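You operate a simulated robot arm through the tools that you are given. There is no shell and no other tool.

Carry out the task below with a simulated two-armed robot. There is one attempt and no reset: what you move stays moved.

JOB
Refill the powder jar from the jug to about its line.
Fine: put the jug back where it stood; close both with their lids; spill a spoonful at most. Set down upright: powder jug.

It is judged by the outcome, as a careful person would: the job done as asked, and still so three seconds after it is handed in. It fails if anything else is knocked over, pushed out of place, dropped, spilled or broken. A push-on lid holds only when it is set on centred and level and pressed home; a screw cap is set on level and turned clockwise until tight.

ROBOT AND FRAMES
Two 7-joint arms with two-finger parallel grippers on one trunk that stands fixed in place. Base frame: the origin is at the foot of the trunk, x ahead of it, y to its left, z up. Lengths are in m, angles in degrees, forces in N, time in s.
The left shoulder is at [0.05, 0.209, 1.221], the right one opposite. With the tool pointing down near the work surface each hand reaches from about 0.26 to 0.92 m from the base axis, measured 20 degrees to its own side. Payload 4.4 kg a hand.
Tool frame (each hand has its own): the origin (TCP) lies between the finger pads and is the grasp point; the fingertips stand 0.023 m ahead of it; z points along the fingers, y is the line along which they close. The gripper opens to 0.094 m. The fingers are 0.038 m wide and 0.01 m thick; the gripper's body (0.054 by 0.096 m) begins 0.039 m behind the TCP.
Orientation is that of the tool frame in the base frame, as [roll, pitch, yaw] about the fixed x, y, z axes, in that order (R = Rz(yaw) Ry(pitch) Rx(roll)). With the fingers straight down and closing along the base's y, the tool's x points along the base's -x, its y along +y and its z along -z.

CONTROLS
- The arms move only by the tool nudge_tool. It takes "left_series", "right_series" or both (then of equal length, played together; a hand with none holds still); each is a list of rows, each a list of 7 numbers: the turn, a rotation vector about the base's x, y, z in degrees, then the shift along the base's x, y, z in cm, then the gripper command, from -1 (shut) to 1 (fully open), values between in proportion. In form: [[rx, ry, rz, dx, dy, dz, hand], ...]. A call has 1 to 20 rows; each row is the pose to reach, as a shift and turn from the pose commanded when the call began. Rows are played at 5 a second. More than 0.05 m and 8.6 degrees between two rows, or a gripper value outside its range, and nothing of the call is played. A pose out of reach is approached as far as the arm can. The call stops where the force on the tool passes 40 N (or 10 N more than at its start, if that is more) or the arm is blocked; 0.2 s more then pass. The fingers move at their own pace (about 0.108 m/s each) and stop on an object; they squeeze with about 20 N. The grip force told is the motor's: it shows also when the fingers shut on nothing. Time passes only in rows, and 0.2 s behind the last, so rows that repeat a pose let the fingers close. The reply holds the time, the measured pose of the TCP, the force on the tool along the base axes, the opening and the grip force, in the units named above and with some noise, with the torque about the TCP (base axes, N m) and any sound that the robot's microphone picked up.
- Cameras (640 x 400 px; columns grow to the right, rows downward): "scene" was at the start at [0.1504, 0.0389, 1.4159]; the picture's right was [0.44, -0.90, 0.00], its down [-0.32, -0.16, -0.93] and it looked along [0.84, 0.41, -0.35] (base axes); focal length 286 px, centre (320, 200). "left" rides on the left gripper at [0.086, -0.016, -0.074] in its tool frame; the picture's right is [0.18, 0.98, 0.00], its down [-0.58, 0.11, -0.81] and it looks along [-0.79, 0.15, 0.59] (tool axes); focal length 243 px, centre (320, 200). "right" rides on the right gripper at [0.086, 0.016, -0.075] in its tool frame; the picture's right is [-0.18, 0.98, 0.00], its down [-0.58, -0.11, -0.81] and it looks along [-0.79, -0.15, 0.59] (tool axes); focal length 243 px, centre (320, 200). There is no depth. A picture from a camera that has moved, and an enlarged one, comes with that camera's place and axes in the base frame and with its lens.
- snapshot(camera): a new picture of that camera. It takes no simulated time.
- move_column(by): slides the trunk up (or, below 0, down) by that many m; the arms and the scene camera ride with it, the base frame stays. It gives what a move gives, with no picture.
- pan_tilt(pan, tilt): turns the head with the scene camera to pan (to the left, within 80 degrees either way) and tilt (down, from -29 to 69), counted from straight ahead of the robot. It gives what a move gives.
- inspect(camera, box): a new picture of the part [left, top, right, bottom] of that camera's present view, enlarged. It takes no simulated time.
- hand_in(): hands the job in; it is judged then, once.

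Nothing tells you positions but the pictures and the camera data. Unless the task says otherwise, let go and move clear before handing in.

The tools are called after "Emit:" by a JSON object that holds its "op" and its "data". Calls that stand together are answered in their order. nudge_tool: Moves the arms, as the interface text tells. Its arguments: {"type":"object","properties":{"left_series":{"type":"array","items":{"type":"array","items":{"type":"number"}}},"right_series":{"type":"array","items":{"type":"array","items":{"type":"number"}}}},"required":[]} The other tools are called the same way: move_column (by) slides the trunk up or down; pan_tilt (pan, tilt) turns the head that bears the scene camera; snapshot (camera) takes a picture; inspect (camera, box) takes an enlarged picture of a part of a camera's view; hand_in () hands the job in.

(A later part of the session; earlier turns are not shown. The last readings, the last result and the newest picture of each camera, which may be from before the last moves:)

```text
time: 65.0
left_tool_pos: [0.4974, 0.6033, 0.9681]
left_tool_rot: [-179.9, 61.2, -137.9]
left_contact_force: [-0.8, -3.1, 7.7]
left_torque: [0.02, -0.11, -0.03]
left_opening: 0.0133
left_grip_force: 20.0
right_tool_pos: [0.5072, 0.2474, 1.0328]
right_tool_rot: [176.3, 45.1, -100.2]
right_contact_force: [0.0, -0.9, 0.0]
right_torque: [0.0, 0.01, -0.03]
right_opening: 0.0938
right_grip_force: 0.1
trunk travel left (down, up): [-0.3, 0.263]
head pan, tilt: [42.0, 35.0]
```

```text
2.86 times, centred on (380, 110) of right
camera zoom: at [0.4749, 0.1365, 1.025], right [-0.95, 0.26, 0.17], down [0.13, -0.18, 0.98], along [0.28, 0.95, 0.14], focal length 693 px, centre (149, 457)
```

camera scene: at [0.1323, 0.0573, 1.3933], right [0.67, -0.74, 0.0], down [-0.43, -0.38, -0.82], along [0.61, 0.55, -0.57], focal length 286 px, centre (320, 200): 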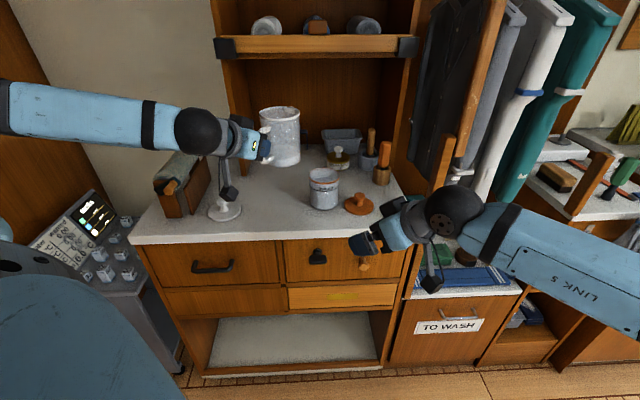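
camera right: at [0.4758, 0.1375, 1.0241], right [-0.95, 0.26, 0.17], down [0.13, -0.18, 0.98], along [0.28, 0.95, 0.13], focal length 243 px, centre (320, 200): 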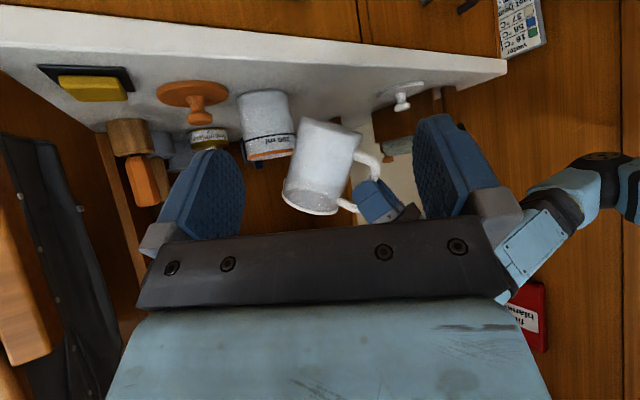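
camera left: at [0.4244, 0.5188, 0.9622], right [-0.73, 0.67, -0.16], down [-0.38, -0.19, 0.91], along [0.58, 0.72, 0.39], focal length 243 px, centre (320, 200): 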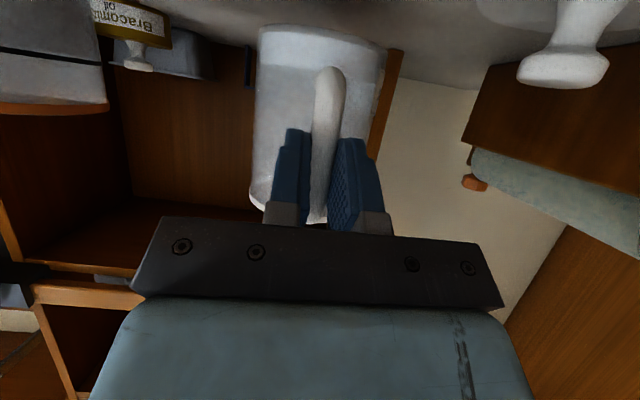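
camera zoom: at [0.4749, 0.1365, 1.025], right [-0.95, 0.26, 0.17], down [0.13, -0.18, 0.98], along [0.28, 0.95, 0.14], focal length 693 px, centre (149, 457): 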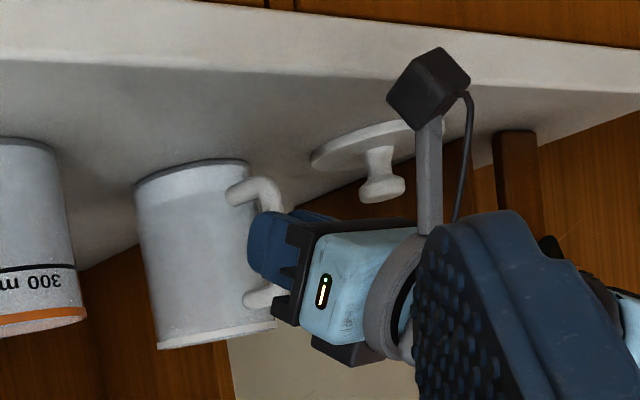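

It sits flat now (torque near zero). I'll ease off the downforce and open the fingers.

Emit:
{"op": "nudge_tool", "data": {"left_series": [[0, 0, 0, 0, 0, 0.12, -1], [0, 0, 0, 0, 0, 0.12, -0.85], [0, 0, 0, 0, 0, 0.12, -0.6], [0, 0, 0, 0, 0, 0.12, -0.2], [0, 0, 0, 0, 0, 0.12, 0.1], [0, 0, 0, 0, 0, 0.12, 0.1]]}}

Emit:
{"op": "inspect", "data": {"camera": "right", "box": [300, 40, 460, 180]}}

Emit:
{"op": "snapshot", "data": {"camera": "left"}}

```text
time: 66.4
left_tool_pos: [0.497, 0.6026, 0.9695]
left_tool_rot: [-179.8, 61.1, -137.7]
left_contact_force: [0.0, 0.3, -0.3]
left_torque: [0.03, 0.01, -0.04]
left_opening: 0.0517
left_grip_force: 0.0
right_tool_pos: [0.5067, 0.2475, 1.0327]
right_tool_rot: [176.3, 44.9, -100.3]
right_contact_force: [-0.5, 0.6, 0.7]
right_torque: [-0.03, 0.02, 0.04]
right_opening: 0.0942
right_grip_force: 0.1
trunk travel left (down, up): [-0.3, 0.263]
head pan, tilt: [42.0, 35.0]
```

```text
2.86 times, centred on (380, 110) of right
camera zoom: at [0.4755, 0.1373, 1.0244], right [-0.95, 0.26, 0.17], down [0.13, -0.18, 0.98], along [0.28, 0.95, 0.13], focal length 693 px, centre (149, 457)
```

zoom: 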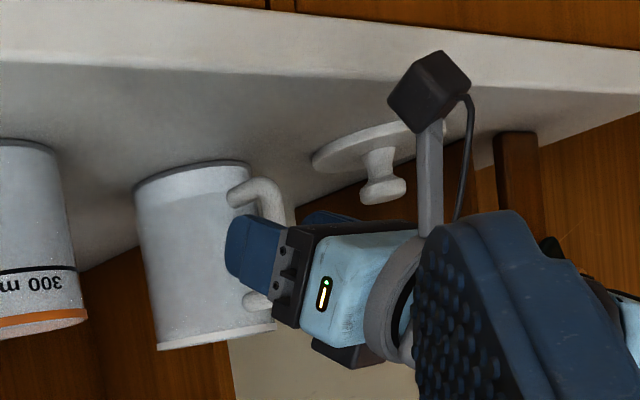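

```text
taken
camera left: at [0.4283, 0.5181, 0.929], right [-0.72, 0.67, -0.16], down [-0.39, -0.2, 0.9], along [0.57, 0.71, 0.41], focal length 243 px, centre (320, 200)
```

left: 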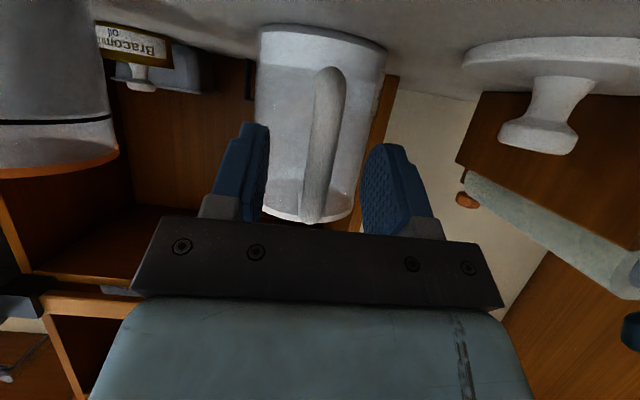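

The jug stands free on its original spot. I'll back away along the approach line.

Emit:
{"op": "nudge_tool", "data": {"left_series": [[0, 0, 0, -1.1, -1.0, 0, 0.3], [0, 0, 0, -2.6, -2.35, 0, 0.3], [0, 0, 0, -4.5, -4.05, 0, 0.3], [0, 0, 0, -6.7, -6.0, 0.5, 0.3], [0, 0, 0, -8.9, -8, 2, 0.3], [0, 0, 0, -8.9, -8, 5, 0.3], [0, 0, 0, -8.9, -8, 8, 0.3], [0, 0, 0, -8.9, -8, 10, 0.3]]}}

Emit:
{"op": "nudge_tool", "data": {"left_series": [[-5.1, 5.66, 0, 0, 0, 1, 0.3], [-10.2, 11.3, 0, 0, 0, 2, 0.3], [-15.3, 17, 0, 0, 0, 2, 0.3], [-20.4, 22.6, 0, 0, 0, 2, 0.3], [-25.6, 28.3, 0, 0, 0, 2, 0.3], [-30.7, 34, 0, 0, 0, 2, 0.3], [-35.8, 39.6, 0, 0, 0, 2, 0.3], [-41, 45.4, 0, 0, 0, 2, 0.3], [-41, 45.4, 0, 0, 0, 2, 0.3]]}}

Emit:
{"op": "inspect", "data": {"camera": "scene", "box": [240, 145, 290, 180]}}

Emit:
{"op": "inspect", "data": {"camera": "scene", "box": [140, 90, 340, 225]}}

Emit:
{"op": "inspect", "data": {"camera": "right", "box": [300, 80, 390, 190]}}

```text
time: 68.2
left_tool_pos: [0.4063, 0.5219, 1.0704]
left_tool_rot: [-179.9, 61.1, -137.7]
left_contact_force: [-0.3, 0.0, 0.6]
left_torque: [-0.01, -0.04, 0.0]
left_opening: 0.0612
left_grip_force: 0.0
right_tool_pos: [0.5081, 0.2474, 1.0328]
right_tool_rot: [176.3, 44.9, -100.3]
right_contact_force: [0.3, -0.9, 0.6]
right_torque: [-0.01, 0.01, -0.01]
right_opening: 0.0942
right_grip_force: 0.2
trunk travel left (down, up): [-0.3, 0.263]
head pan, tilt: [42.0, 35.0]
```

```text
time: 70.2
left_tool_pos: [0.4086, 0.5243, 1.0903]
left_tool_rot: [180.0, -0.1, -137.8]
left_contact_force: [0.1, -0.6, 0.5]
left_torque: [-0.02, -0.03, 0.0]
left_opening: 0.061
left_grip_force: 0.1
right_tool_pos: [0.5072, 0.2477, 1.0323]
right_tool_rot: [176.4, 44.9, -100.3]
right_contact_force: [0.2, 0.7, -0.2]
right_torque: [-0.02, -0.01, 0.04]
right_opening: 0.094
right_grip_force: 0.1
trunk travel left (down, up): [-0.3, 0.263]
head pan, tilt: [42.0, 35.0]
```

```text
11.43 times, centred on (265, 162) of scene
camera zoom: at [0.1318, 0.0568, 1.3934], right [0.67, -0.74, 0.0], down [-0.43, -0.38, -0.82], along [0.61, 0.55, -0.57], focal length 3270 px, centre (949, 629)
```

zoom: 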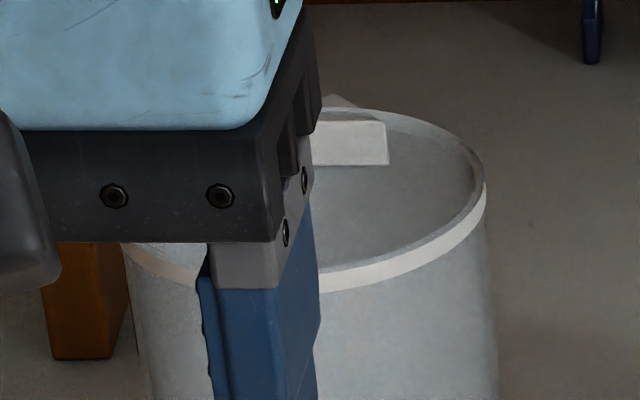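

```text
2.96 times, centred on (240, 158) of scene
camera zoom: at [0.1318, 0.0568, 1.3934], right [0.67, -0.74, 0.0], down [-0.43, -0.38, -0.82], along [0.61, 0.55, -0.57], focal length 848 px, centre (557, 326)
```

zoom: 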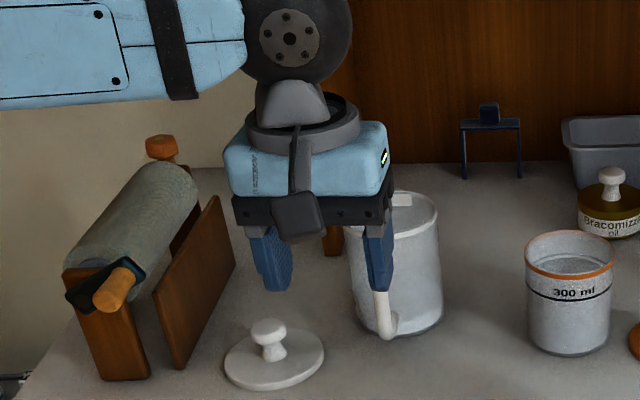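

```text
3.64 times, centred on (345, 135) of right
camera zoom: at [0.4753, 0.137, 1.0246], right [-0.95, 0.26, 0.17], down [0.13, -0.18, 0.98], along [0.28, 0.95, 0.13], focal length 882 px, centre (229, 436)
```

zoom: 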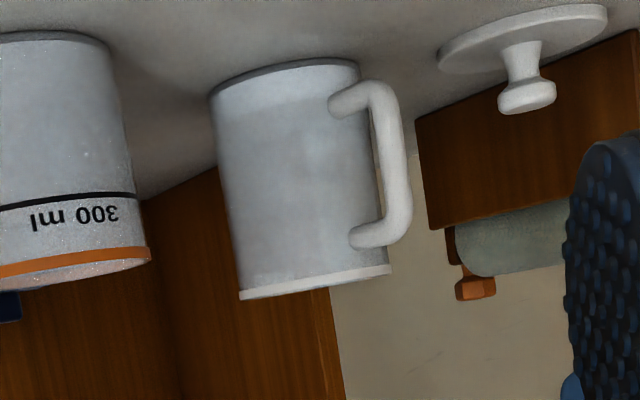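

The jug is back within about 3–4 mm of where it stood, standing flat. Now I'll fetch its lid, going above the knob with the same pose as when I set it down.

Emit:
{"op": "nudge_tool", "data": {"left_series": [[0, 0, 1, 0.5, 3, 0, 0.3], [0, 0, 2, 1, 7, 0, 0.3], [0, 0, 2.9, 1.5, 11, 0, 0.3], [0, 0, 2.9, 2.14, 15, 0, 0.3], [0, 0, 2.9, 2.14, 16.49, -1, 0.3], [0, 0, 2.9, 2.14, 16.49, -5, 0.3], [0, 0, 2.9, 2.14, 16.49, -8, 0.3], [0, 0, 2.9, 2.14, 16.49, -8, 0.3]]}}

Emit:
{"op": "snapshot", "data": {"camera": "left"}}

Emit:
{"op": "inspect", "data": {"camera": "scene", "box": [240, 145, 290, 180]}}

```text
time: 72.0
left_tool_pos: [0.4307, 0.6889, 1.0092]
left_tool_rot: [-180.0, 0.0, -135.0]
left_contact_force: [0.6, 0.0, -0.8]
left_torque: [-0.03, 0.02, 0.0]
left_opening: 0.061
left_grip_force: 0.0
right_tool_pos: [0.508, 0.2475, 1.0319]
right_tool_rot: [176.3, 45.0, -100.3]
right_contact_force: [0.6, -0.5, -0.3]
right_torque: [0.02, 0.02, 0.0]
right_opening: 0.0939
right_grip_force: 0.1
trunk travel left (down, up): [-0.3, 0.263]
head pan, tilt: [42.0, 35.0]
```

```text
taken
camera left: at [0.3794, 0.6155, 1.0822], right [-0.83, 0.56, 0.0], down [0.33, 0.49, 0.81], along [0.45, 0.67, -0.59], focal length 243 px, centre (320, 200)
```

left: 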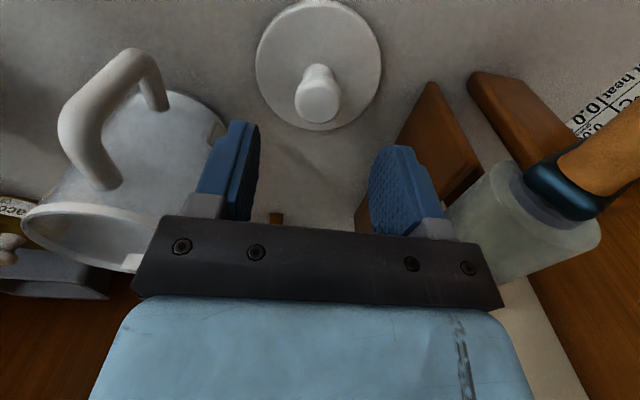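

```text
11.43 times, centred on (265, 162) of scene
camera zoom: at [0.132, 0.0569, 1.3934], right [0.67, -0.74, 0.0], down [-0.43, -0.38, -0.82], along [0.61, 0.55, -0.57], focal length 3270 px, centre (949, 629)
```

zoom: 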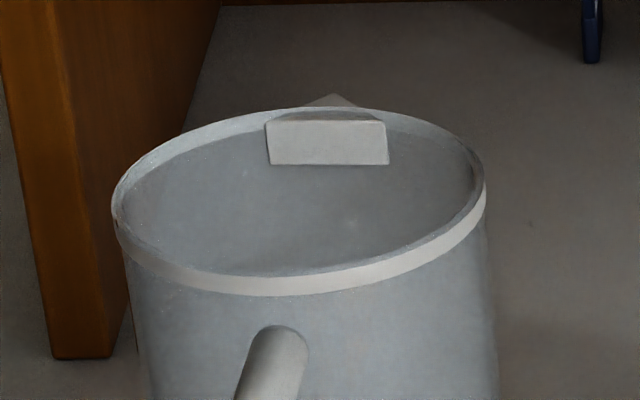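

The lid is directly below. I'll descend to the same grasp height (z≈0.934) and close on the knob.

Emit:
{"op": "nudge_tool", "data": {"left_series": [[0, 0, 0, 0, 0, -2, 0.3], [0, 0, 0, 0, 0, -4, 0.3], [0, 0, 0, 0, 0, -6, 0.3], [0, 0, 0, 0, 0, -7, 0.3], [0, 0, 0, 0, 0, -7.5, 0.3], [0, 0, 0, 0, 0, -7.5, 0], [0, 0, 0, 0, 0, -7.5, -0.4], [0, 0, 0, 0, 0, -7.5, -0.7], [0, 0, 0, 0, 0, -7.5, -1], [0, 0, 0, 0, 0, -7.5, -1], [0, 0, 0, 0, 0, -7.5, -1]]}}

Emit:
{"op": "snapshot", "data": {"camera": "left"}}

Emit:
{"op": "inspect", "data": {"camera": "right", "box": [300, 70, 460, 200]}}

```text
time: 74.4
left_tool_pos: [0.4297, 0.6883, 0.9336]
left_tool_rot: [-179.9, -0.1, -135.0]
left_contact_force: [0.6, -0.4, 0.1]
left_torque: [0.01, 0.0, 0.01]
left_opening: 0.0304
left_grip_force: 20.2
right_tool_pos: [0.5075, 0.2478, 1.0313]
right_tool_rot: [176.2, 44.8, -100.4]
right_contact_force: [-0.3, -0.2, -0.6]
right_torque: [0.04, -0.02, -0.02]
right_opening: 0.0942
right_grip_force: 0.0
trunk travel left (down, up): [-0.3, 0.263]
head pan, tilt: [42.0, 35.0]
```

```text
taken
camera left: at [0.3791, 0.6152, 1.0082], right [-0.83, 0.56, 0.0], down [0.33, 0.49, 0.81], along [0.45, 0.67, -0.59], focal length 243 px, centre (320, 200)
```

left: 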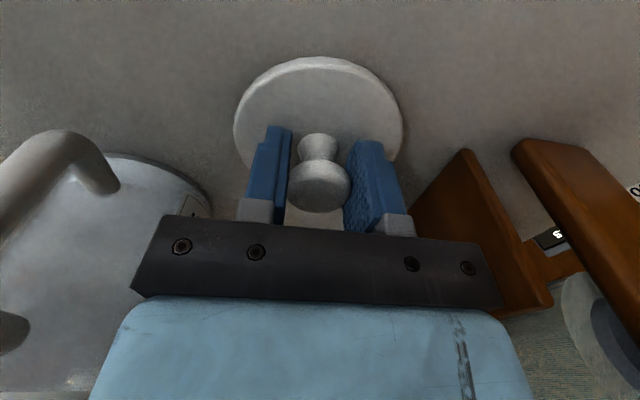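

```text
3.08 times, centred on (380, 135) of right
camera zoom: at [0.4755, 0.1373, 1.0243], right [-0.95, 0.26, 0.17], down [0.13, -0.18, 0.98], along [0.28, 0.95, 0.13], focal length 746 px, centre (135, 400)
```

zoom: 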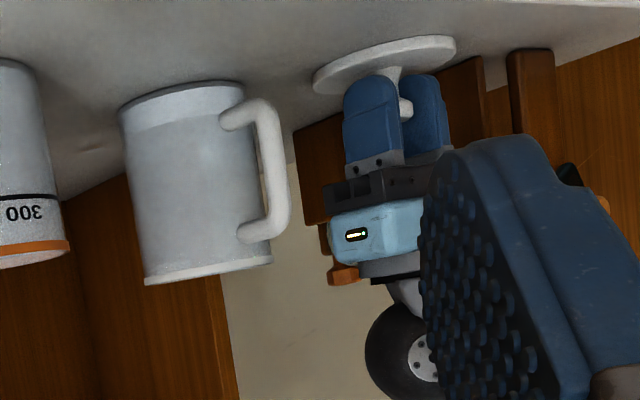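

Same grip as before. I'll lift the lid and bring it over the jug, hovering about 1.5 cm above the rim.

Emit:
{"op": "nudge_tool", "data": {"left_series": [[0, 0, 0, 0, 0, 2, -1], [0, 0, 0, 0, 0, 6, -1], [0, 0, 0, 0, 0, 10, -1], [0, 0, 0, 0, 0, 14, -1], [0, 0, 0, 0, 0, 17, -1], [0, 0, 0, 3, -0.7, 17.5, -1], [0, 0, 0, 6, -1.4, 17.5, -1], [0, 0, 0, 9, -2.1, 17.5, -1], [0, 0, 0, 12, -2.7, 17.5, -1], [0, 0, 0, 13.2, -2.95, 16.5, -1], [0, 0, 0, 13.2, -2.95, 14.5, -1], [0, 0, 0, 13.2, -2.95, 13.2, -1], [0, 0, 0, 13.2, -2.95, 13.2, -1]]}}

Emit:
{"op": "inspect", "data": {"camera": "right", "box": [270, 80, 430, 210]}}

Emit:
{"op": "inspect", "data": {"camera": "scene", "box": [225, 120, 305, 215]}}

Emit:
{"op": "snapshot", "data": {"camera": "left"}}

```text
time: 77.2
left_tool_pos: [0.5614, 0.66, 1.0659]
left_tool_rot: [180.0, 0.0, -135.0]
left_contact_force: [0.3, 0.2, -0.2]
left_torque: [0.03, 0.01, 0.01]
left_opening: 0.0301
left_grip_force: 19.9
right_tool_pos: [0.5073, 0.2486, 1.0314]
right_tool_rot: [176.3, 44.9, -100.4]
right_contact_force: [0.6, 0.2, 0.4]
right_torque: [0.02, -0.01, -0.01]
right_opening: 0.094
right_grip_force: 0.0
trunk travel left (down, up): [-0.3, 0.263]
head pan, tilt: [42.0, 35.0]
```

```text
3.08 times, centred on (350, 145) of right
camera zoom: at [0.4755, 0.1373, 1.0244], right [-0.95, 0.26, 0.17], down [0.13, -0.18, 0.98], along [0.28, 0.95, 0.13], focal length 746 px, centre (228, 369)
```

zoom: 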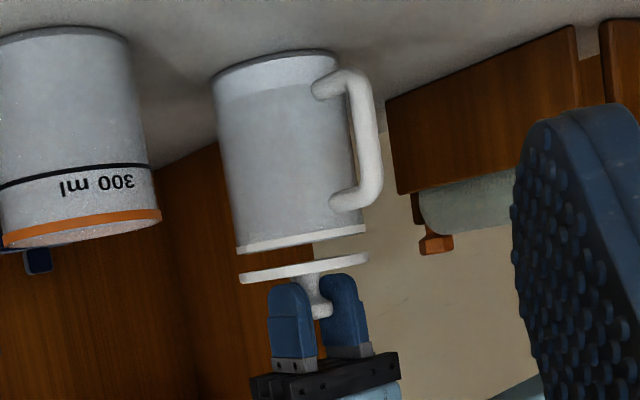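

```text
4.21 times, centred on (265, 168) of scene
camera zoom: at [0.1321, 0.0572, 1.3934], right [0.67, -0.74, 0.0], down [-0.43, -0.38, -0.82], along [0.61, 0.55, -0.57], focal length 1205 px, centre (552, 337)
```

zoom: 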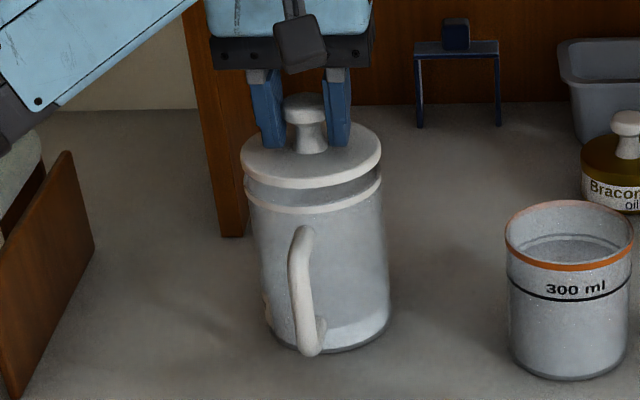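

```text
taken
camera left: at [0.5117, 0.586, 1.1394], right [-0.83, 0.56, 0.0], down [0.33, 0.49, 0.81], along [0.45, 0.67, -0.59], focal length 243 px, centre (320, 200)
```

left: 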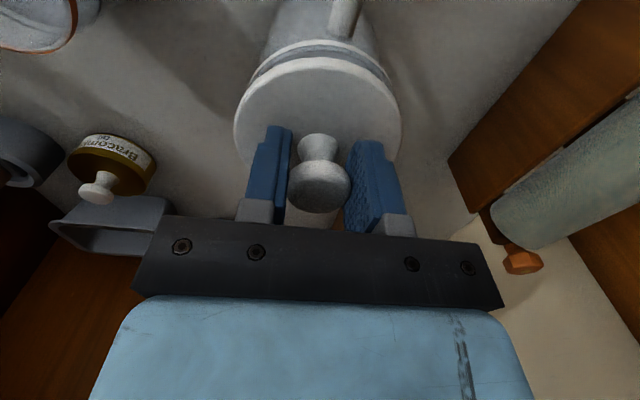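

The lid is centred over the rim within about 1 mm. I'll lower it onto the rim and press gradually.

Emit:
{"op": "nudge_tool", "data": {"left_series": [[0, 0, 0, -0.05, 0.07, -0.5, -1], [0, 0, 0, -0.05, 0.07, -1.0, -1], [0, 0, 0, -0.05, 0.07, -1.3, -1], [0, 0, 0, -0.05, 0.07, -1.5, -1], [0, 0, 0, -0.05, 0.07, -1.6, -1], [0, 0, 0, -0.05, 0.07, -1.7, -1]]}}

Emit:
{"op": "inspect", "data": {"camera": "right", "box": [270, 80, 430, 210]}}

Emit:
{"op": "inspect", "data": {"camera": "scene", "box": [225, 120, 305, 215]}}

```text
time: 78.6
left_tool_pos: [0.5595, 0.6589, 1.0526]
left_tool_rot: [-180.0, 0.2, -134.9]
left_contact_force: [4.2, 4.4, 18.1]
left_torque: [0.22, -0.19, -0.02]
left_opening: 0.0303
left_grip_force: 20.1
right_tool_pos: [0.5067, 0.2467, 1.0339]
right_tool_rot: [176.3, 44.9, -100.2]
right_contact_force: [-0.5, -0.7, 0.2]
right_torque: [-0.01, 0.04, -0.03]
right_opening: 0.0941
right_grip_force: 0.0
trunk travel left (down, up): [-0.3, 0.263]
head pan, tilt: [42.0, 35.0]
heard: snap
```

```text
3.08 times, centred on (350, 145) of right
camera zoom: at [0.4746, 0.1363, 1.0254], right [-0.95, 0.26, 0.17], down [0.13, -0.18, 0.98], along [0.28, 0.95, 0.14], focal length 746 px, centre (228, 369)
```

zoom: 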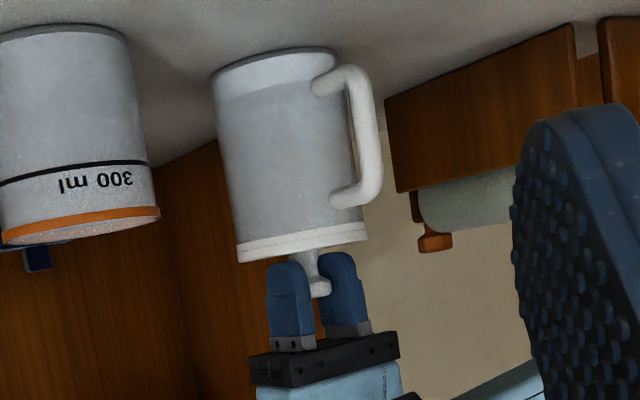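

```text
4.21 times, centred on (265, 168) of scene
camera zoom: at [0.1309, 0.0557, 1.3938], right [0.67, -0.74, 0.0], down [-0.43, -0.38, -0.82], along [0.61, 0.55, -0.57], focal length 1205 px, centre (552, 337)
```

zoom: 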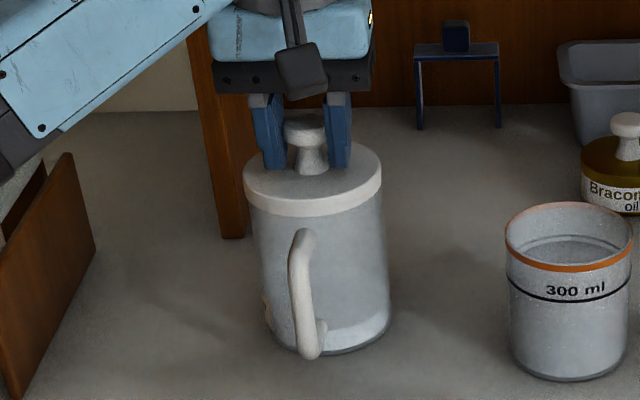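

It snapped on at about 18 N and looks as it did originally. I'll neutralise the load and release the knob.

Emit:
{"op": "nudge_tool", "data": {"left_series": [[0, 0, 0, -0.1, -0.07, 0.15, -1], [0, 0, 0, -0.15, -0.1, 0.27, -1], [0, 0, 0, -0.15, -0.1, 0.27, -1]]}}

```text
time: 79.4
left_tool_pos: [0.5576, 0.657, 1.053]
left_tool_rot: [179.9, -0.1, -135.0]
left_contact_force: [1.6, 2.2, 7.5]
left_torque: [0.02, 0.0, -0.02]
left_opening: 0.0302
left_grip_force: 20.0
right_tool_pos: [0.5066, 0.2474, 1.0323]
right_tool_rot: [176.5, 44.9, -100.1]
right_contact_force: [-0.1, -0.5, 0.5]
right_torque: [0.01, -0.05, 0.01]
right_opening: 0.0939
right_grip_force: 0.1
trunk travel left (down, up): [-0.3, 0.263]
head pan, tilt: [42.0, 35.0]
```

Emit:
{"op": "nudge_tool", "data": {"left_series": [[0, 0, 0, 0, 0, 0.1, -0.6], [0, 0, 0, 0, 0, 0.1, -0.3], [0, 0, 0, 0, 0, 0.1, 0], [0, 0, 0, 0, 0, 0.1, 0.3], [0, 0, 0, 0, 0, 0.1, 0.3], [0, 0, 0, 0, 0, 1, 0.3], [0, 0, 0, 0, 0, 3, 0.3], [0, 0, 0, 0, 0, 5.5, 0.3], [0, 0, 0, 0, 0, 5.5, 0.3]]}}

Emit:
{"op": "inspect", "data": {"camera": "right", "box": [300, 80, 390, 190]}}

Emit:
{"op": "inspect", "data": {"camera": "scene", "box": [245, 140, 290, 212]}}

Emit:
{"op": "snapshot", "data": {"camera": "left"}}

```text
time: 81.4
left_tool_pos: [0.558, 0.6592, 1.1082]
left_tool_rot: [-179.9, -0.1, -135.0]
left_contact_force: [0.3, -0.6, -0.1]
left_torque: [-0.02, -0.01, -0.02]
left_opening: 0.0612
left_grip_force: 0.1
right_tool_pos: [0.5077, 0.249, 1.0312]
right_tool_rot: [176.3, 45.0, -100.3]
right_contact_force: [0.5, -0.1, -0.4]
right_torque: [-0.01, 0.03, -0.02]
right_opening: 0.0941
right_grip_force: 0.1
trunk travel left (down, up): [-0.3, 0.263]
head pan, tilt: [42.0, 35.0]
```

```text
3.64 times, centred on (345, 135) of right
camera zoom: at [0.4758, 0.1377, 1.0241], right [-0.95, 0.26, 0.17], down [0.13, -0.18, 0.98], along [0.28, 0.95, 0.13], focal length 882 px, centre (229, 436)
```

zoom: 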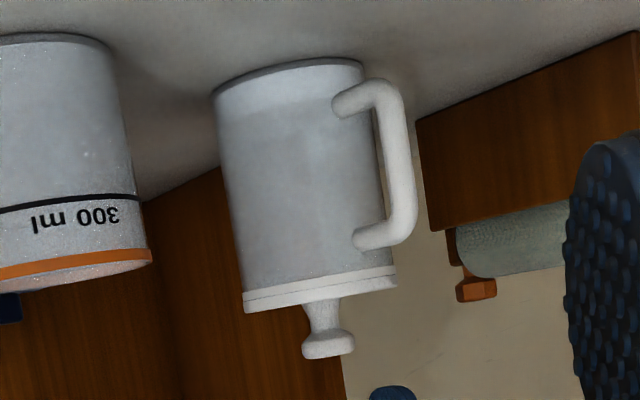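

```text
5.56 times, centred on (268, 176) of scene
camera zoom: at [0.1326, 0.0578, 1.3932], right [0.67, -0.74, 0.0], down [-0.43, -0.38, -0.82], along [0.61, 0.55, -0.57], focal length 1590 px, centre (612, 333)
```

zoom: 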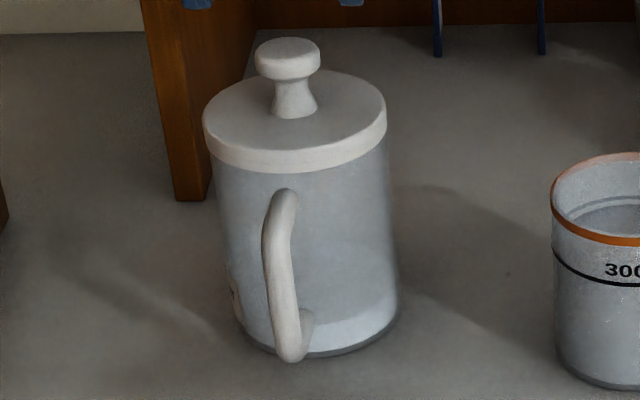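

```text
taken
camera left: at [0.5085, 0.5847, 1.1805], right [-0.83, 0.56, 0.0], down [0.33, 0.49, 0.81], along [0.45, 0.67, -0.59], focal length 243 px, centre (320, 200)
```

left: 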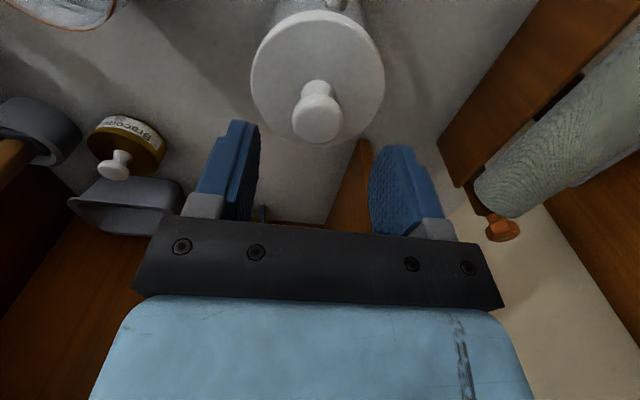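

The jug is closed, and its picture matches the original position. Now the orange jar lid: I take its knob to be at (0.706, 0.424), top z≈0.938. I'll move the left hand above it.

Emit:
{"op": "nudge_tool", "data": {"left_series": [[0, 0, 0, 0.5, -1, 1, 0.3], [0, 0, 0, 2.5, -4, 1, 0.3], [0, 0, 0, 4.5, -7.2, 1, 0.3], [0, 0, 0, 6.5, -10.4, 1, 0.3], [0, 0, 0, 8.5, -13.6, 1, 0.3], [0, 0, 0, 10.5, -16.8, 0.5, 0.3], [0, 0, 0, 12.5, -20, 0, 0.3], [0, 0, 0, 14.65, -23.5, -2, 0.3], [0, 0, 0, 14.65, -23.5, -5, 0.3], [0, 0, 0, 14.65, -23.5, -8.2, 0.3], [0, 0, 0, 14.65, -23.5, -8.2, 0.3]]}}

Emit:
{"op": "snapshot", "data": {"camera": "left"}}

Emit:
{"op": "snapshot", "data": {"camera": "right"}}

Emit:
{"op": "snapshot", "data": {"camera": "scene"}}

```text
time: 83.8
left_tool_pos: [0.7058, 0.4237, 1.0255]
left_tool_rot: [-180.0, -0.1, -135.1]
left_contact_force: [-0.9, 0.0, -0.3]
left_torque: [-0.02, 0.0, -0.05]
left_opening: 0.0611
left_grip_force: 0.1
right_tool_pos: [0.5071, 0.2484, 1.0328]
right_tool_rot: [176.4, 44.9, -100.2]
right_contact_force: [0.1, -0.3, -1.1]
right_torque: [0.01, 0.02, -0.01]
right_opening: 0.0939
right_grip_force: 0.0
trunk travel left (down, up): [-0.3, 0.263]
head pan, tilt: [42.0, 35.0]
```

```text
taken
camera left: at [0.6551, 0.351, 1.099], right [-0.83, 0.56, 0.0], down [0.33, 0.49, 0.81], along [0.46, 0.67, -0.59], focal length 243 px, centre (320, 200)
```

left: 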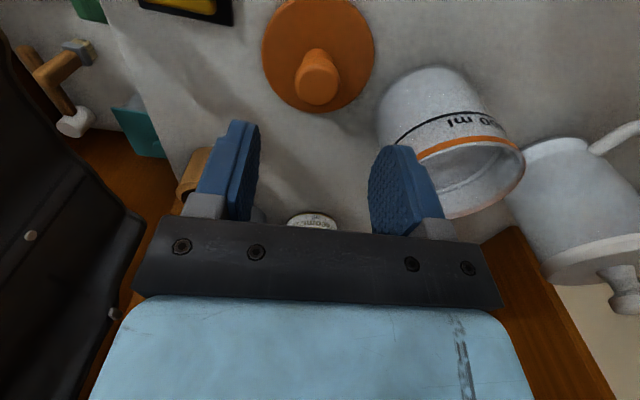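

```text
taken
camera right: at [0.4751, 0.1373, 1.0247], right [-0.95, 0.26, 0.17], down [0.13, -0.18, 0.98], along [0.28, 0.95, 0.13], focal length 243 px, centre (320, 200)
```

right: 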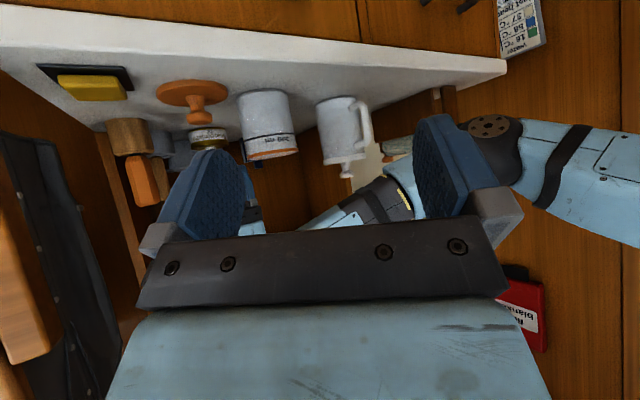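

```text
taken
camera scene: at [0.1315, 0.0572, 1.3934], right [0.67, -0.74, 0.0], down [-0.43, -0.38, -0.82], along [0.61, 0.55, -0.57], focal length 286 px, centre (320, 200)
```

scene: 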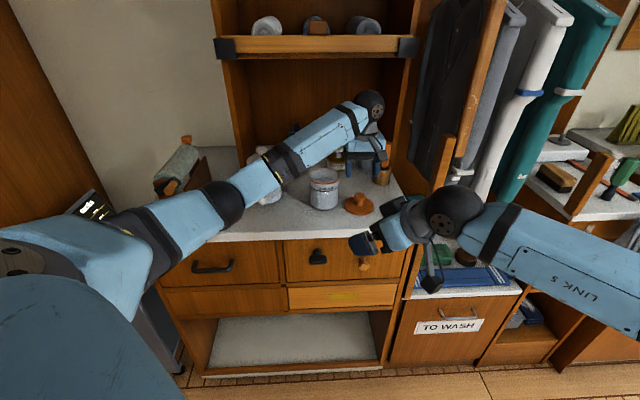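

The orange knob is below the hand; the forearm passes in front of the jug and well above the jar. I'll descend to the knob and check before closing.

Emit:
{"op": "nudge_tool", "data": {"left_series": [[0, 0, 0, 0.05, 0.1, -2, 0.3], [0, 0, 0, 0.08, 0.17, -4, 0.3], [0, 0, 0, 0.08, 0.17, -6, 0.3], [0, 0, 0, 0.08, 0.17, -7.5, 0.3], [0, 0, 0, 0.08, 0.17, -8.6, 0.3], [0, 0, 0, 0.08, 0.17, -8.6, 0.3]]}}

Emit:
{"op": "snapshot", "data": {"camera": "left"}}

Emit:
{"op": "inspect", "data": {"camera": "right", "box": [140, 60, 320, 200]}}

Emit:
{"op": "inspect", "data": {"camera": "scene", "box": [240, 90, 420, 230]}}

```text
time: 85.2
left_tool_pos: [0.7055, 0.4249, 0.9383]
left_tool_rot: [-179.9, 0.0, -135.1]
left_contact_force: [-0.4, 0.0, 0.1]
left_torque: [0.03, -0.02, 0.02]
left_opening: 0.061
left_grip_force: 0.0
right_tool_pos: [0.5068, 0.2475, 1.0313]
right_tool_rot: [176.3, 44.9, -100.3]
right_contact_force: [-0.3, -0.2, -0.6]
right_torque: [-0.02, -0.02, -0.02]
right_opening: 0.0941
right_grip_force: 0.0
trunk travel left (down, up): [-0.3, 0.263]
head pan, tilt: [42.0, 35.0]
```

```text
taken
camera left: at [0.6555, 0.3508, 1.0125], right [-0.83, 0.56, 0.0], down [0.33, 0.49, 0.81], along [0.46, 0.67, -0.59], focal length 243 px, centre (320, 200)
```

left: 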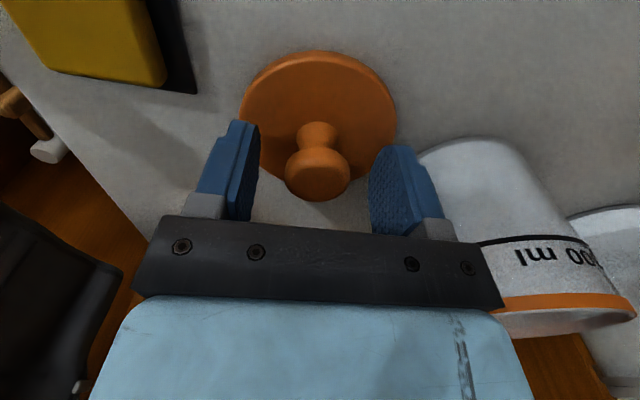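

```text
2.86 times, centred on (230, 130) of right
camera zoom: at [0.4754, 0.1372, 1.0244], right [-0.95, 0.26, 0.17], down [0.13, -0.18, 0.98], along [0.28, 0.95, 0.13], focal length 693 px, centre (577, 400)
```

zoom: 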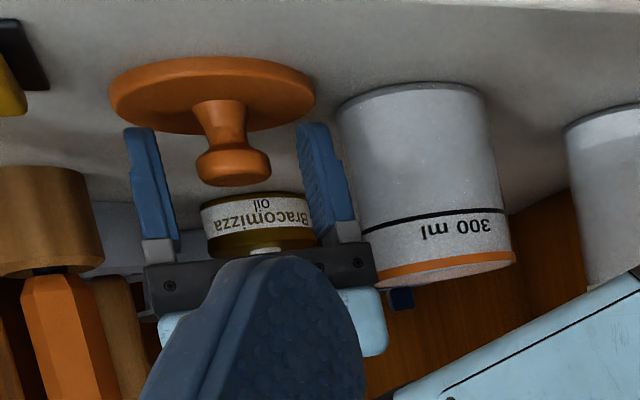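

```text
2.86 times, centred on (330, 160) of scene
camera zoom: at [0.132, 0.0571, 1.3934], right [0.67, -0.74, 0.0], down [-0.43, -0.38, -0.82], along [0.61, 0.55, -0.57], focal length 818 px, centre (291, 314)
```

zoom: 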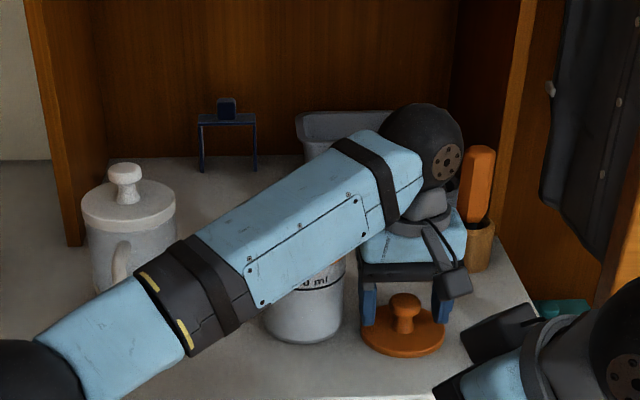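

The knob is between the fingers. I'll lower the last 4 mm and close.

Emit:
{"op": "nudge_tool", "data": {"left_series": [[0, 0, 0, 0, 0, -0.45, 0.3], [0, 0, 0, 0, 0, -0.45, 0], [0, 0, 0, 0, 0, -0.45, -0.4], [0, 0, 0, 0, 0, -0.45, -0.7], [0, 0, 0, 0, 0, -0.45, -1], [0, 0, 0, 0, 0, -0.45, -1], [0, 0, 0, 0, 0, -0.45, -1]]}}

Emit:
{"op": "snapshot", "data": {"camera": "left"}}

Emit:
{"op": "inspect", "data": {"camera": "right", "box": [140, 60, 320, 200]}}

```text
time: 86.8
left_tool_pos: [0.705, 0.4244, 0.9342]
left_tool_rot: [-180.0, 0.0, -135.1]
left_contact_force: [0.8, 0.5, 1.4]
left_torque: [-0.02, -0.04, 0.0]
left_opening: 0.0307
left_grip_force: 19.8
right_tool_pos: [0.5058, 0.2473, 1.0332]
right_tool_rot: [176.3, 45.0, -100.2]
right_contact_force: [0.1, 0.6, 0.0]
right_torque: [-0.02, 0.01, -0.01]
right_opening: 0.0942
right_grip_force: 0.1
trunk travel left (down, up): [-0.3, 0.263]
head pan, tilt: [42.0, 35.0]
```

```text
taken
camera left: at [0.6555, 0.3508, 1.0085], right [-0.83, 0.56, 0.0], down [0.33, 0.49, 0.81], along [0.45, 0.67, -0.59], focal length 243 px, centre (320, 200)
```

left: 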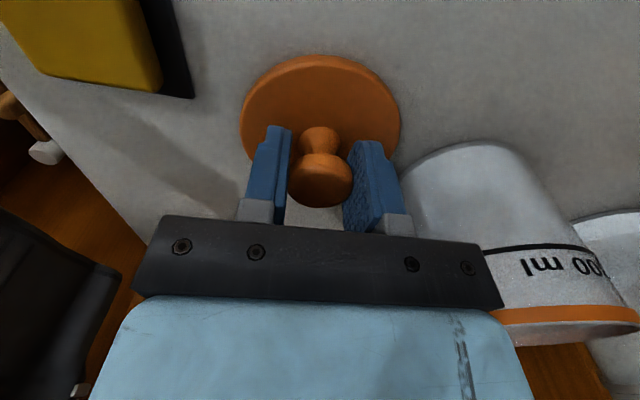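

```text
2.86 times, centred on (230, 130) of right
camera zoom: at [0.4754, 0.1373, 1.0244], right [-0.95, 0.26, 0.17], down [0.13, -0.18, 0.98], along [0.28, 0.95, 0.13], focal length 693 px, centre (577, 400)
```

zoom: 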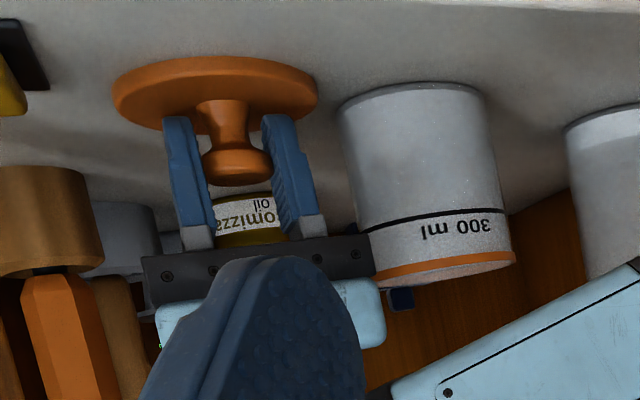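

Emit:
{"op": "inspect", "data": {"camera": "scene", "box": [330, 170, 390, 220]}}

```text
8.00 times, centred on (360, 195) of scene
camera zoom: at [0.132, 0.0572, 1.3934], right [0.67, -0.74, 0.0], down [-0.43, -0.38, -0.82], along [0.61, 0.55, -0.57], focal length 2289 px, centre (0, 240)
```

zoom: 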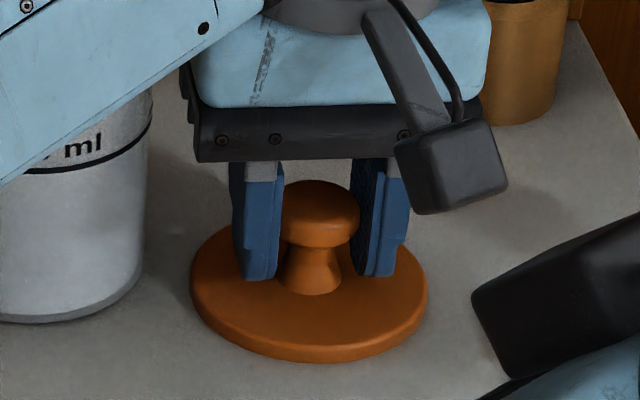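

The lid is gripped at 30.7 mm. I'll lift it and carry it over the jar, hovering about 1.5 cm above the rim for a visual alignment check.

Emit:
{"op": "nudge_tool", "data": {"left_series": [[0, 0, 0, 0, 0, 1.5, -1], [0, 0, 0, 0, 0, 4.5, -1], [0, 0, 0, 0, 0, 8, -1], [0, 0, 0, 0, 0, 11.5, -1], [0, 0, 0, 0, 0, 13, -1], [0, 0, 0, -1.3, 2.1, 13.5, -1], [0, 0, 0, -2.7, 4.3, 13.5, -1], [0, 0, 0, -4, 6.5, 13.5, -1], [0, 0, 0, -5.33, 8.6, 13.5, -1], [0, 0, 0, -5.33, 8.6, 12.5, -1], [0, 0, 0, -5.33, 8.6, 11.3, -1], [0, 0, 0, -5.33, 8.6, 11.3, -1]]}}

Emit:
{"op": "inspect", "data": {"camera": "right", "box": [200, 70, 340, 200]}}

Emit:
{"op": "inspect", "data": {"camera": "scene", "box": [270, 110, 390, 215]}}

Emit:
{"op": "snapshot", "data": {"camera": "left"}}

```text
time: 89.4
left_tool_pos: [0.6523, 0.5114, 1.0467]
left_tool_rot: [-180.0, 0.1, -135.1]
left_contact_force: [-0.2, -0.4, -0.8]
left_torque: [-0.01, 0.01, 0.03]
left_opening: 0.0302
left_grip_force: 19.8
right_tool_pos: [0.5075, 0.2487, 1.0327]
right_tool_rot: [176.3, 44.9, -100.3]
right_contact_force: [0.0, 0.0, 0.7]
right_torque: [-0.04, 0.01, -0.03]
right_opening: 0.0942
right_grip_force: 0.1
trunk travel left (down, up): [-0.3, 0.263]
head pan, tilt: [42.0, 35.0]
```

```text
3.08 times, centred on (270, 135) of right
camera zoom: at [0.4755, 0.1372, 1.0244], right [-0.95, 0.26, 0.17], down [0.13, -0.18, 0.98], along [0.28, 0.95, 0.13], focal length 746 px, centre (474, 400)
```

zoom: 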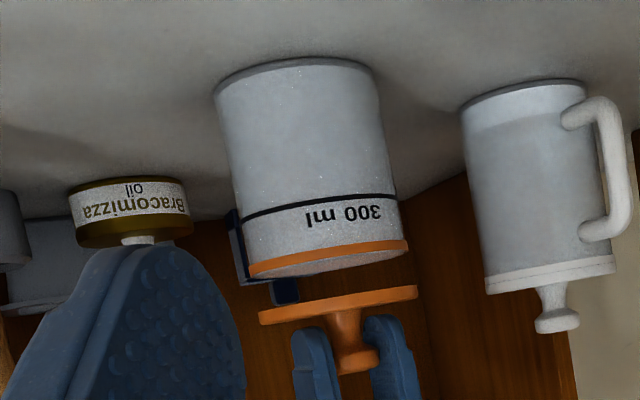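

```text
3.81 times, centred on (330, 162) of scene
camera zoom: at [0.1322, 0.057, 1.3933], right [0.67, -0.74, 0.0], down [-0.43, -0.38, -0.82], along [0.61, 0.55, -0.57], focal length 1090 px, centre (282, 343)
```

zoom: 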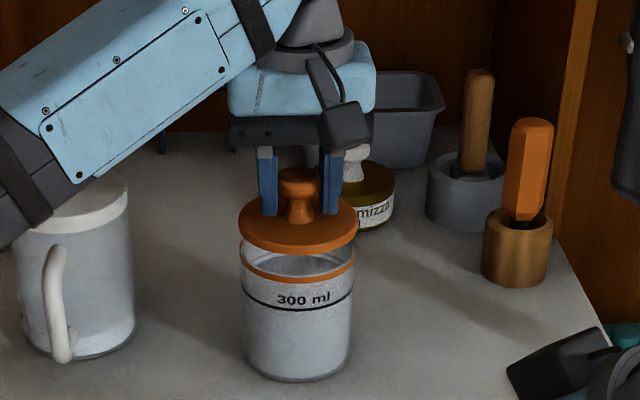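

```text
taken
camera left: at [0.6026, 0.4376, 1.1213], right [-0.83, 0.56, 0.0], down [0.33, 0.49, 0.81], along [0.45, 0.67, -0.59], focal length 243 px, centre (320, 200)
```

left: 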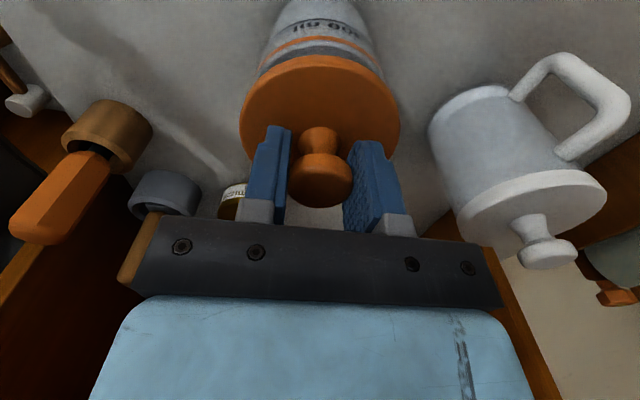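

Emit:
{"op": "inspect", "data": {"camera": "left", "box": [220, 0, 420, 125]}}

Emit:
{"op": "snapshot", "data": {"camera": "right"}}

Emit:
{"op": "inspect", "data": {"camera": "scene", "box": [300, 145, 350, 190]}}

```text
3.20 times, centred on (320, 62) of left
camera zoom: at [0.6026, 0.4376, 1.1213], right [-0.83, 0.56, 0.0], down [0.33, 0.49, 0.81], along [0.45, 0.67, -0.59], focal length 776 px, centre (320, 640)
```

zoom: 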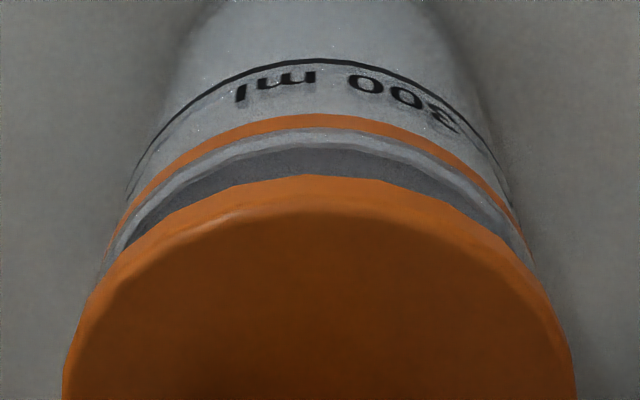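

```text
taken
camera right: at [0.4755, 0.1372, 1.0244], right [-0.95, 0.26, 0.17], down [0.13, -0.18, 0.98], along [0.28, 0.95, 0.13], focal length 243 px, centre (320, 200)
```

right: 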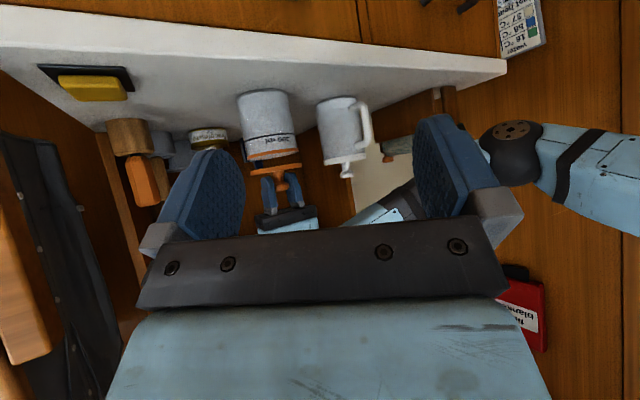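

```text
8.89 times, centred on (325, 168) of scene
camera zoom: at [0.1322, 0.057, 1.3933], right [0.67, -0.74, 0.0], down [-0.43, -0.38, -0.82], along [0.61, 0.55, -0.57], focal length 2544 px, centre (276, 489)
```

zoom: 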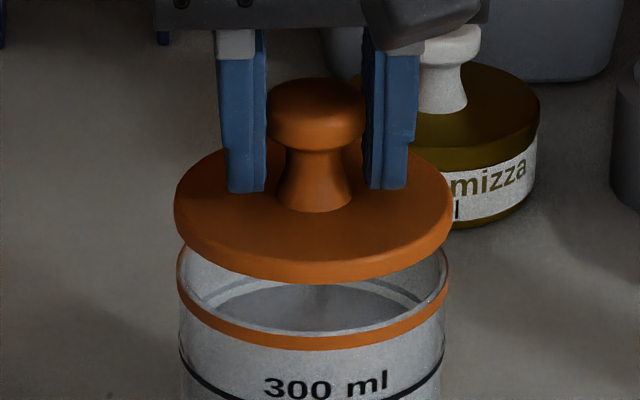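

The lid is centred over the jar in all three views (within ~1 mm). I'll lower and press it home gradually.

Emit:
{"op": "nudge_tool", "data": {"left_series": [[0, 0, 0, 0.03, 0.05, -0.6, -1], [0, 0, 0, 0.03, 0.05, -1.2, -1], [0, 0, 0, 0.03, 0.05, -1.6, -1], [0, 0, 0, 0.03, 0.05, -1.8, -1], [0, 0, 0, 0.03, 0.05, -1.95, -1], [0, 0, 0, 0.03, 0.05, -2.05, -1]]}}

Emit:
{"op": "inspect", "data": {"camera": "right", "box": [220, 80, 320, 190]}}

Emit:
{"op": "inspect", "data": {"camera": "scene", "box": [300, 145, 350, 215]}}

```text
time: 90.8
left_tool_pos: [0.6531, 0.5118, 1.0295]
left_tool_rot: [-179.9, 0.1, -134.8]
left_contact_force: [5.0, 4.3, 10.0]
left_torque: [0.07, -0.07, 0.04]
left_opening: 0.0303
left_grip_force: 20.2
right_tool_pos: [0.507, 0.2483, 1.033]
right_tool_rot: [176.4, 45.0, -100.2]
right_contact_force: [0.0, -0.3, 1.0]
right_torque: [-0.02, 0.0, -0.02]
right_opening: 0.0941
right_grip_force: 0.1
trunk travel left (down, up): [-0.3, 0.263]
head pan, tilt: [42.0, 35.0]
heard: snap
```

```text
3.64 times, centred on (270, 135) of right
camera zoom: at [0.475, 0.1371, 1.0249], right [-0.95, 0.26, 0.17], down [0.13, -0.18, 0.98], along [0.28, 0.95, 0.13], focal length 882 px, centre (502, 436)
```

zoom: 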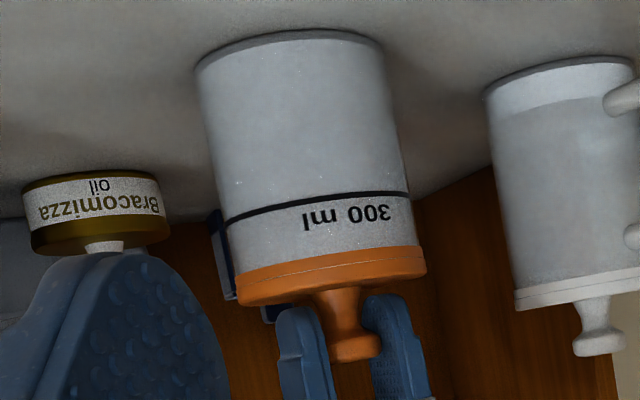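

```text
5.71 times, centred on (325, 180) of scene
camera zoom: at [0.1314, 0.0568, 1.3936], right [0.67, -0.74, 0.0], down [-0.43, -0.38, -0.82], along [0.61, 0.55, -0.57], focal length 1635 px, centre (291, 314)
```

zoom: 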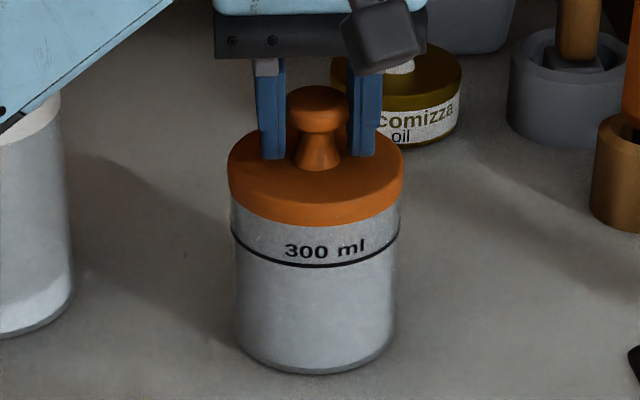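

It snapped on flush. I'll ease the load, open the fingers and rise clear.

Emit:
{"op": "nudge_tool", "data": {"left_series": [[0, 0, 0, -0.05, -0.05, 0.12, -1], [0, 0, 0, -0.05, -0.05, 0.18, -1], [0, 0, 0, -0.05, -0.05, 0.18, -0.6], [0, 0, 0, -0.05, -0.05, 0.18, -0.3], [0, 0, 0, -0.05, -0.05, 0.18, 0], [0, 0, 0, -0.05, -0.05, 0.18, 0.3], [0, 0, 0, -0.05, -0.05, 0.18, 0.3], [0, 0, 0, -0.05, -0.05, 1.2, 0.3], [0, 0, 0, -0.05, -0.05, 3, 0.3], [0, 0, 0, -0.05, -0.05, 6, 0.3], [0, 0, 0, -0.05, -0.05, 10, 0.3], [0, 0, 0, -0.05, -0.05, 14, 0.3]]}}

Emit:
{"op": "inspect", "data": {"camera": "right", "box": [220, 80, 400, 190]}}

Emit:
{"op": "inspect", "data": {"camera": "scene", "box": [300, 145, 350, 215]}}

Emit:
{"op": "snapshot", "data": {"camera": "left"}}

```text
time: 93.4
left_tool_pos: [0.6509, 0.5101, 1.1687]
left_tool_rot: [179.8, 0.0, -134.8]
left_contact_force: [0.3, 0.3, -0.2]
left_torque: [-0.03, -0.03, 0.07]
left_opening: 0.0611
left_grip_force: 0.1
right_tool_pos: [0.5072, 0.2468, 1.0322]
right_tool_rot: [176.4, 45.0, -100.3]
right_contact_force: [0.0, -0.2, 0.8]
right_torque: [0.0, 0.01, 0.02]
right_opening: 0.094
right_grip_force: 0.1
trunk travel left (down, up): [-0.3, 0.263]
head pan, tilt: [42.0, 35.0]
```

```text
3.56 times, centred on (310, 135) of right
camera zoom: at [0.475, 0.1367, 1.0247], right [-0.95, 0.26, 0.17], down [0.13, -0.18, 0.98], along [0.28, 0.95, 0.14], focal length 863 px, centre (356, 431)
```

zoom: 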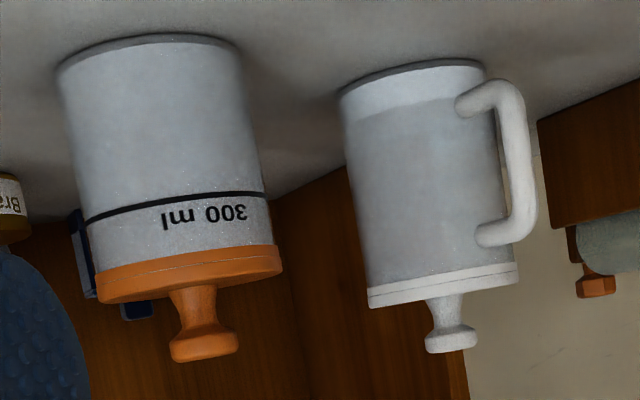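

```text
5.71 times, centred on (325, 180) of scene
camera zoom: at [0.1314, 0.0563, 1.3934], right [0.67, -0.74, 0.0], down [-0.43, -0.38, -0.82], along [0.61, 0.55, -0.57], focal length 1635 px, centre (291, 314)
```

zoom: 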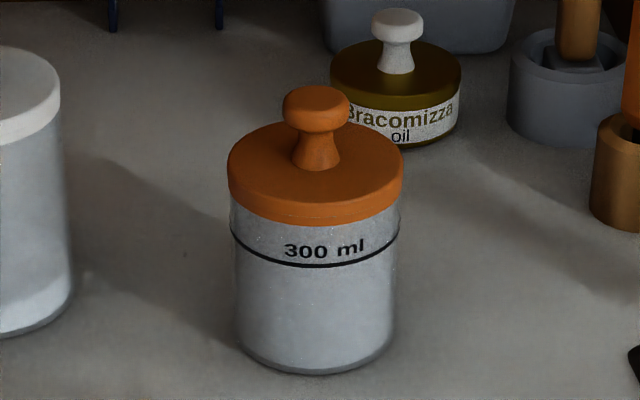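

```text
taken
camera left: at [0.6002, 0.4361, 1.2421], right [-0.83, 0.56, 0.0], down [0.33, 0.49, 0.81], along [0.45, 0.67, -0.59], focal length 243 px, centre (320, 200)
```

left: 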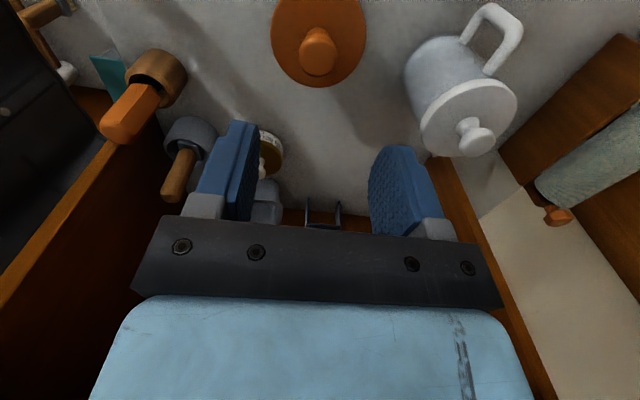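

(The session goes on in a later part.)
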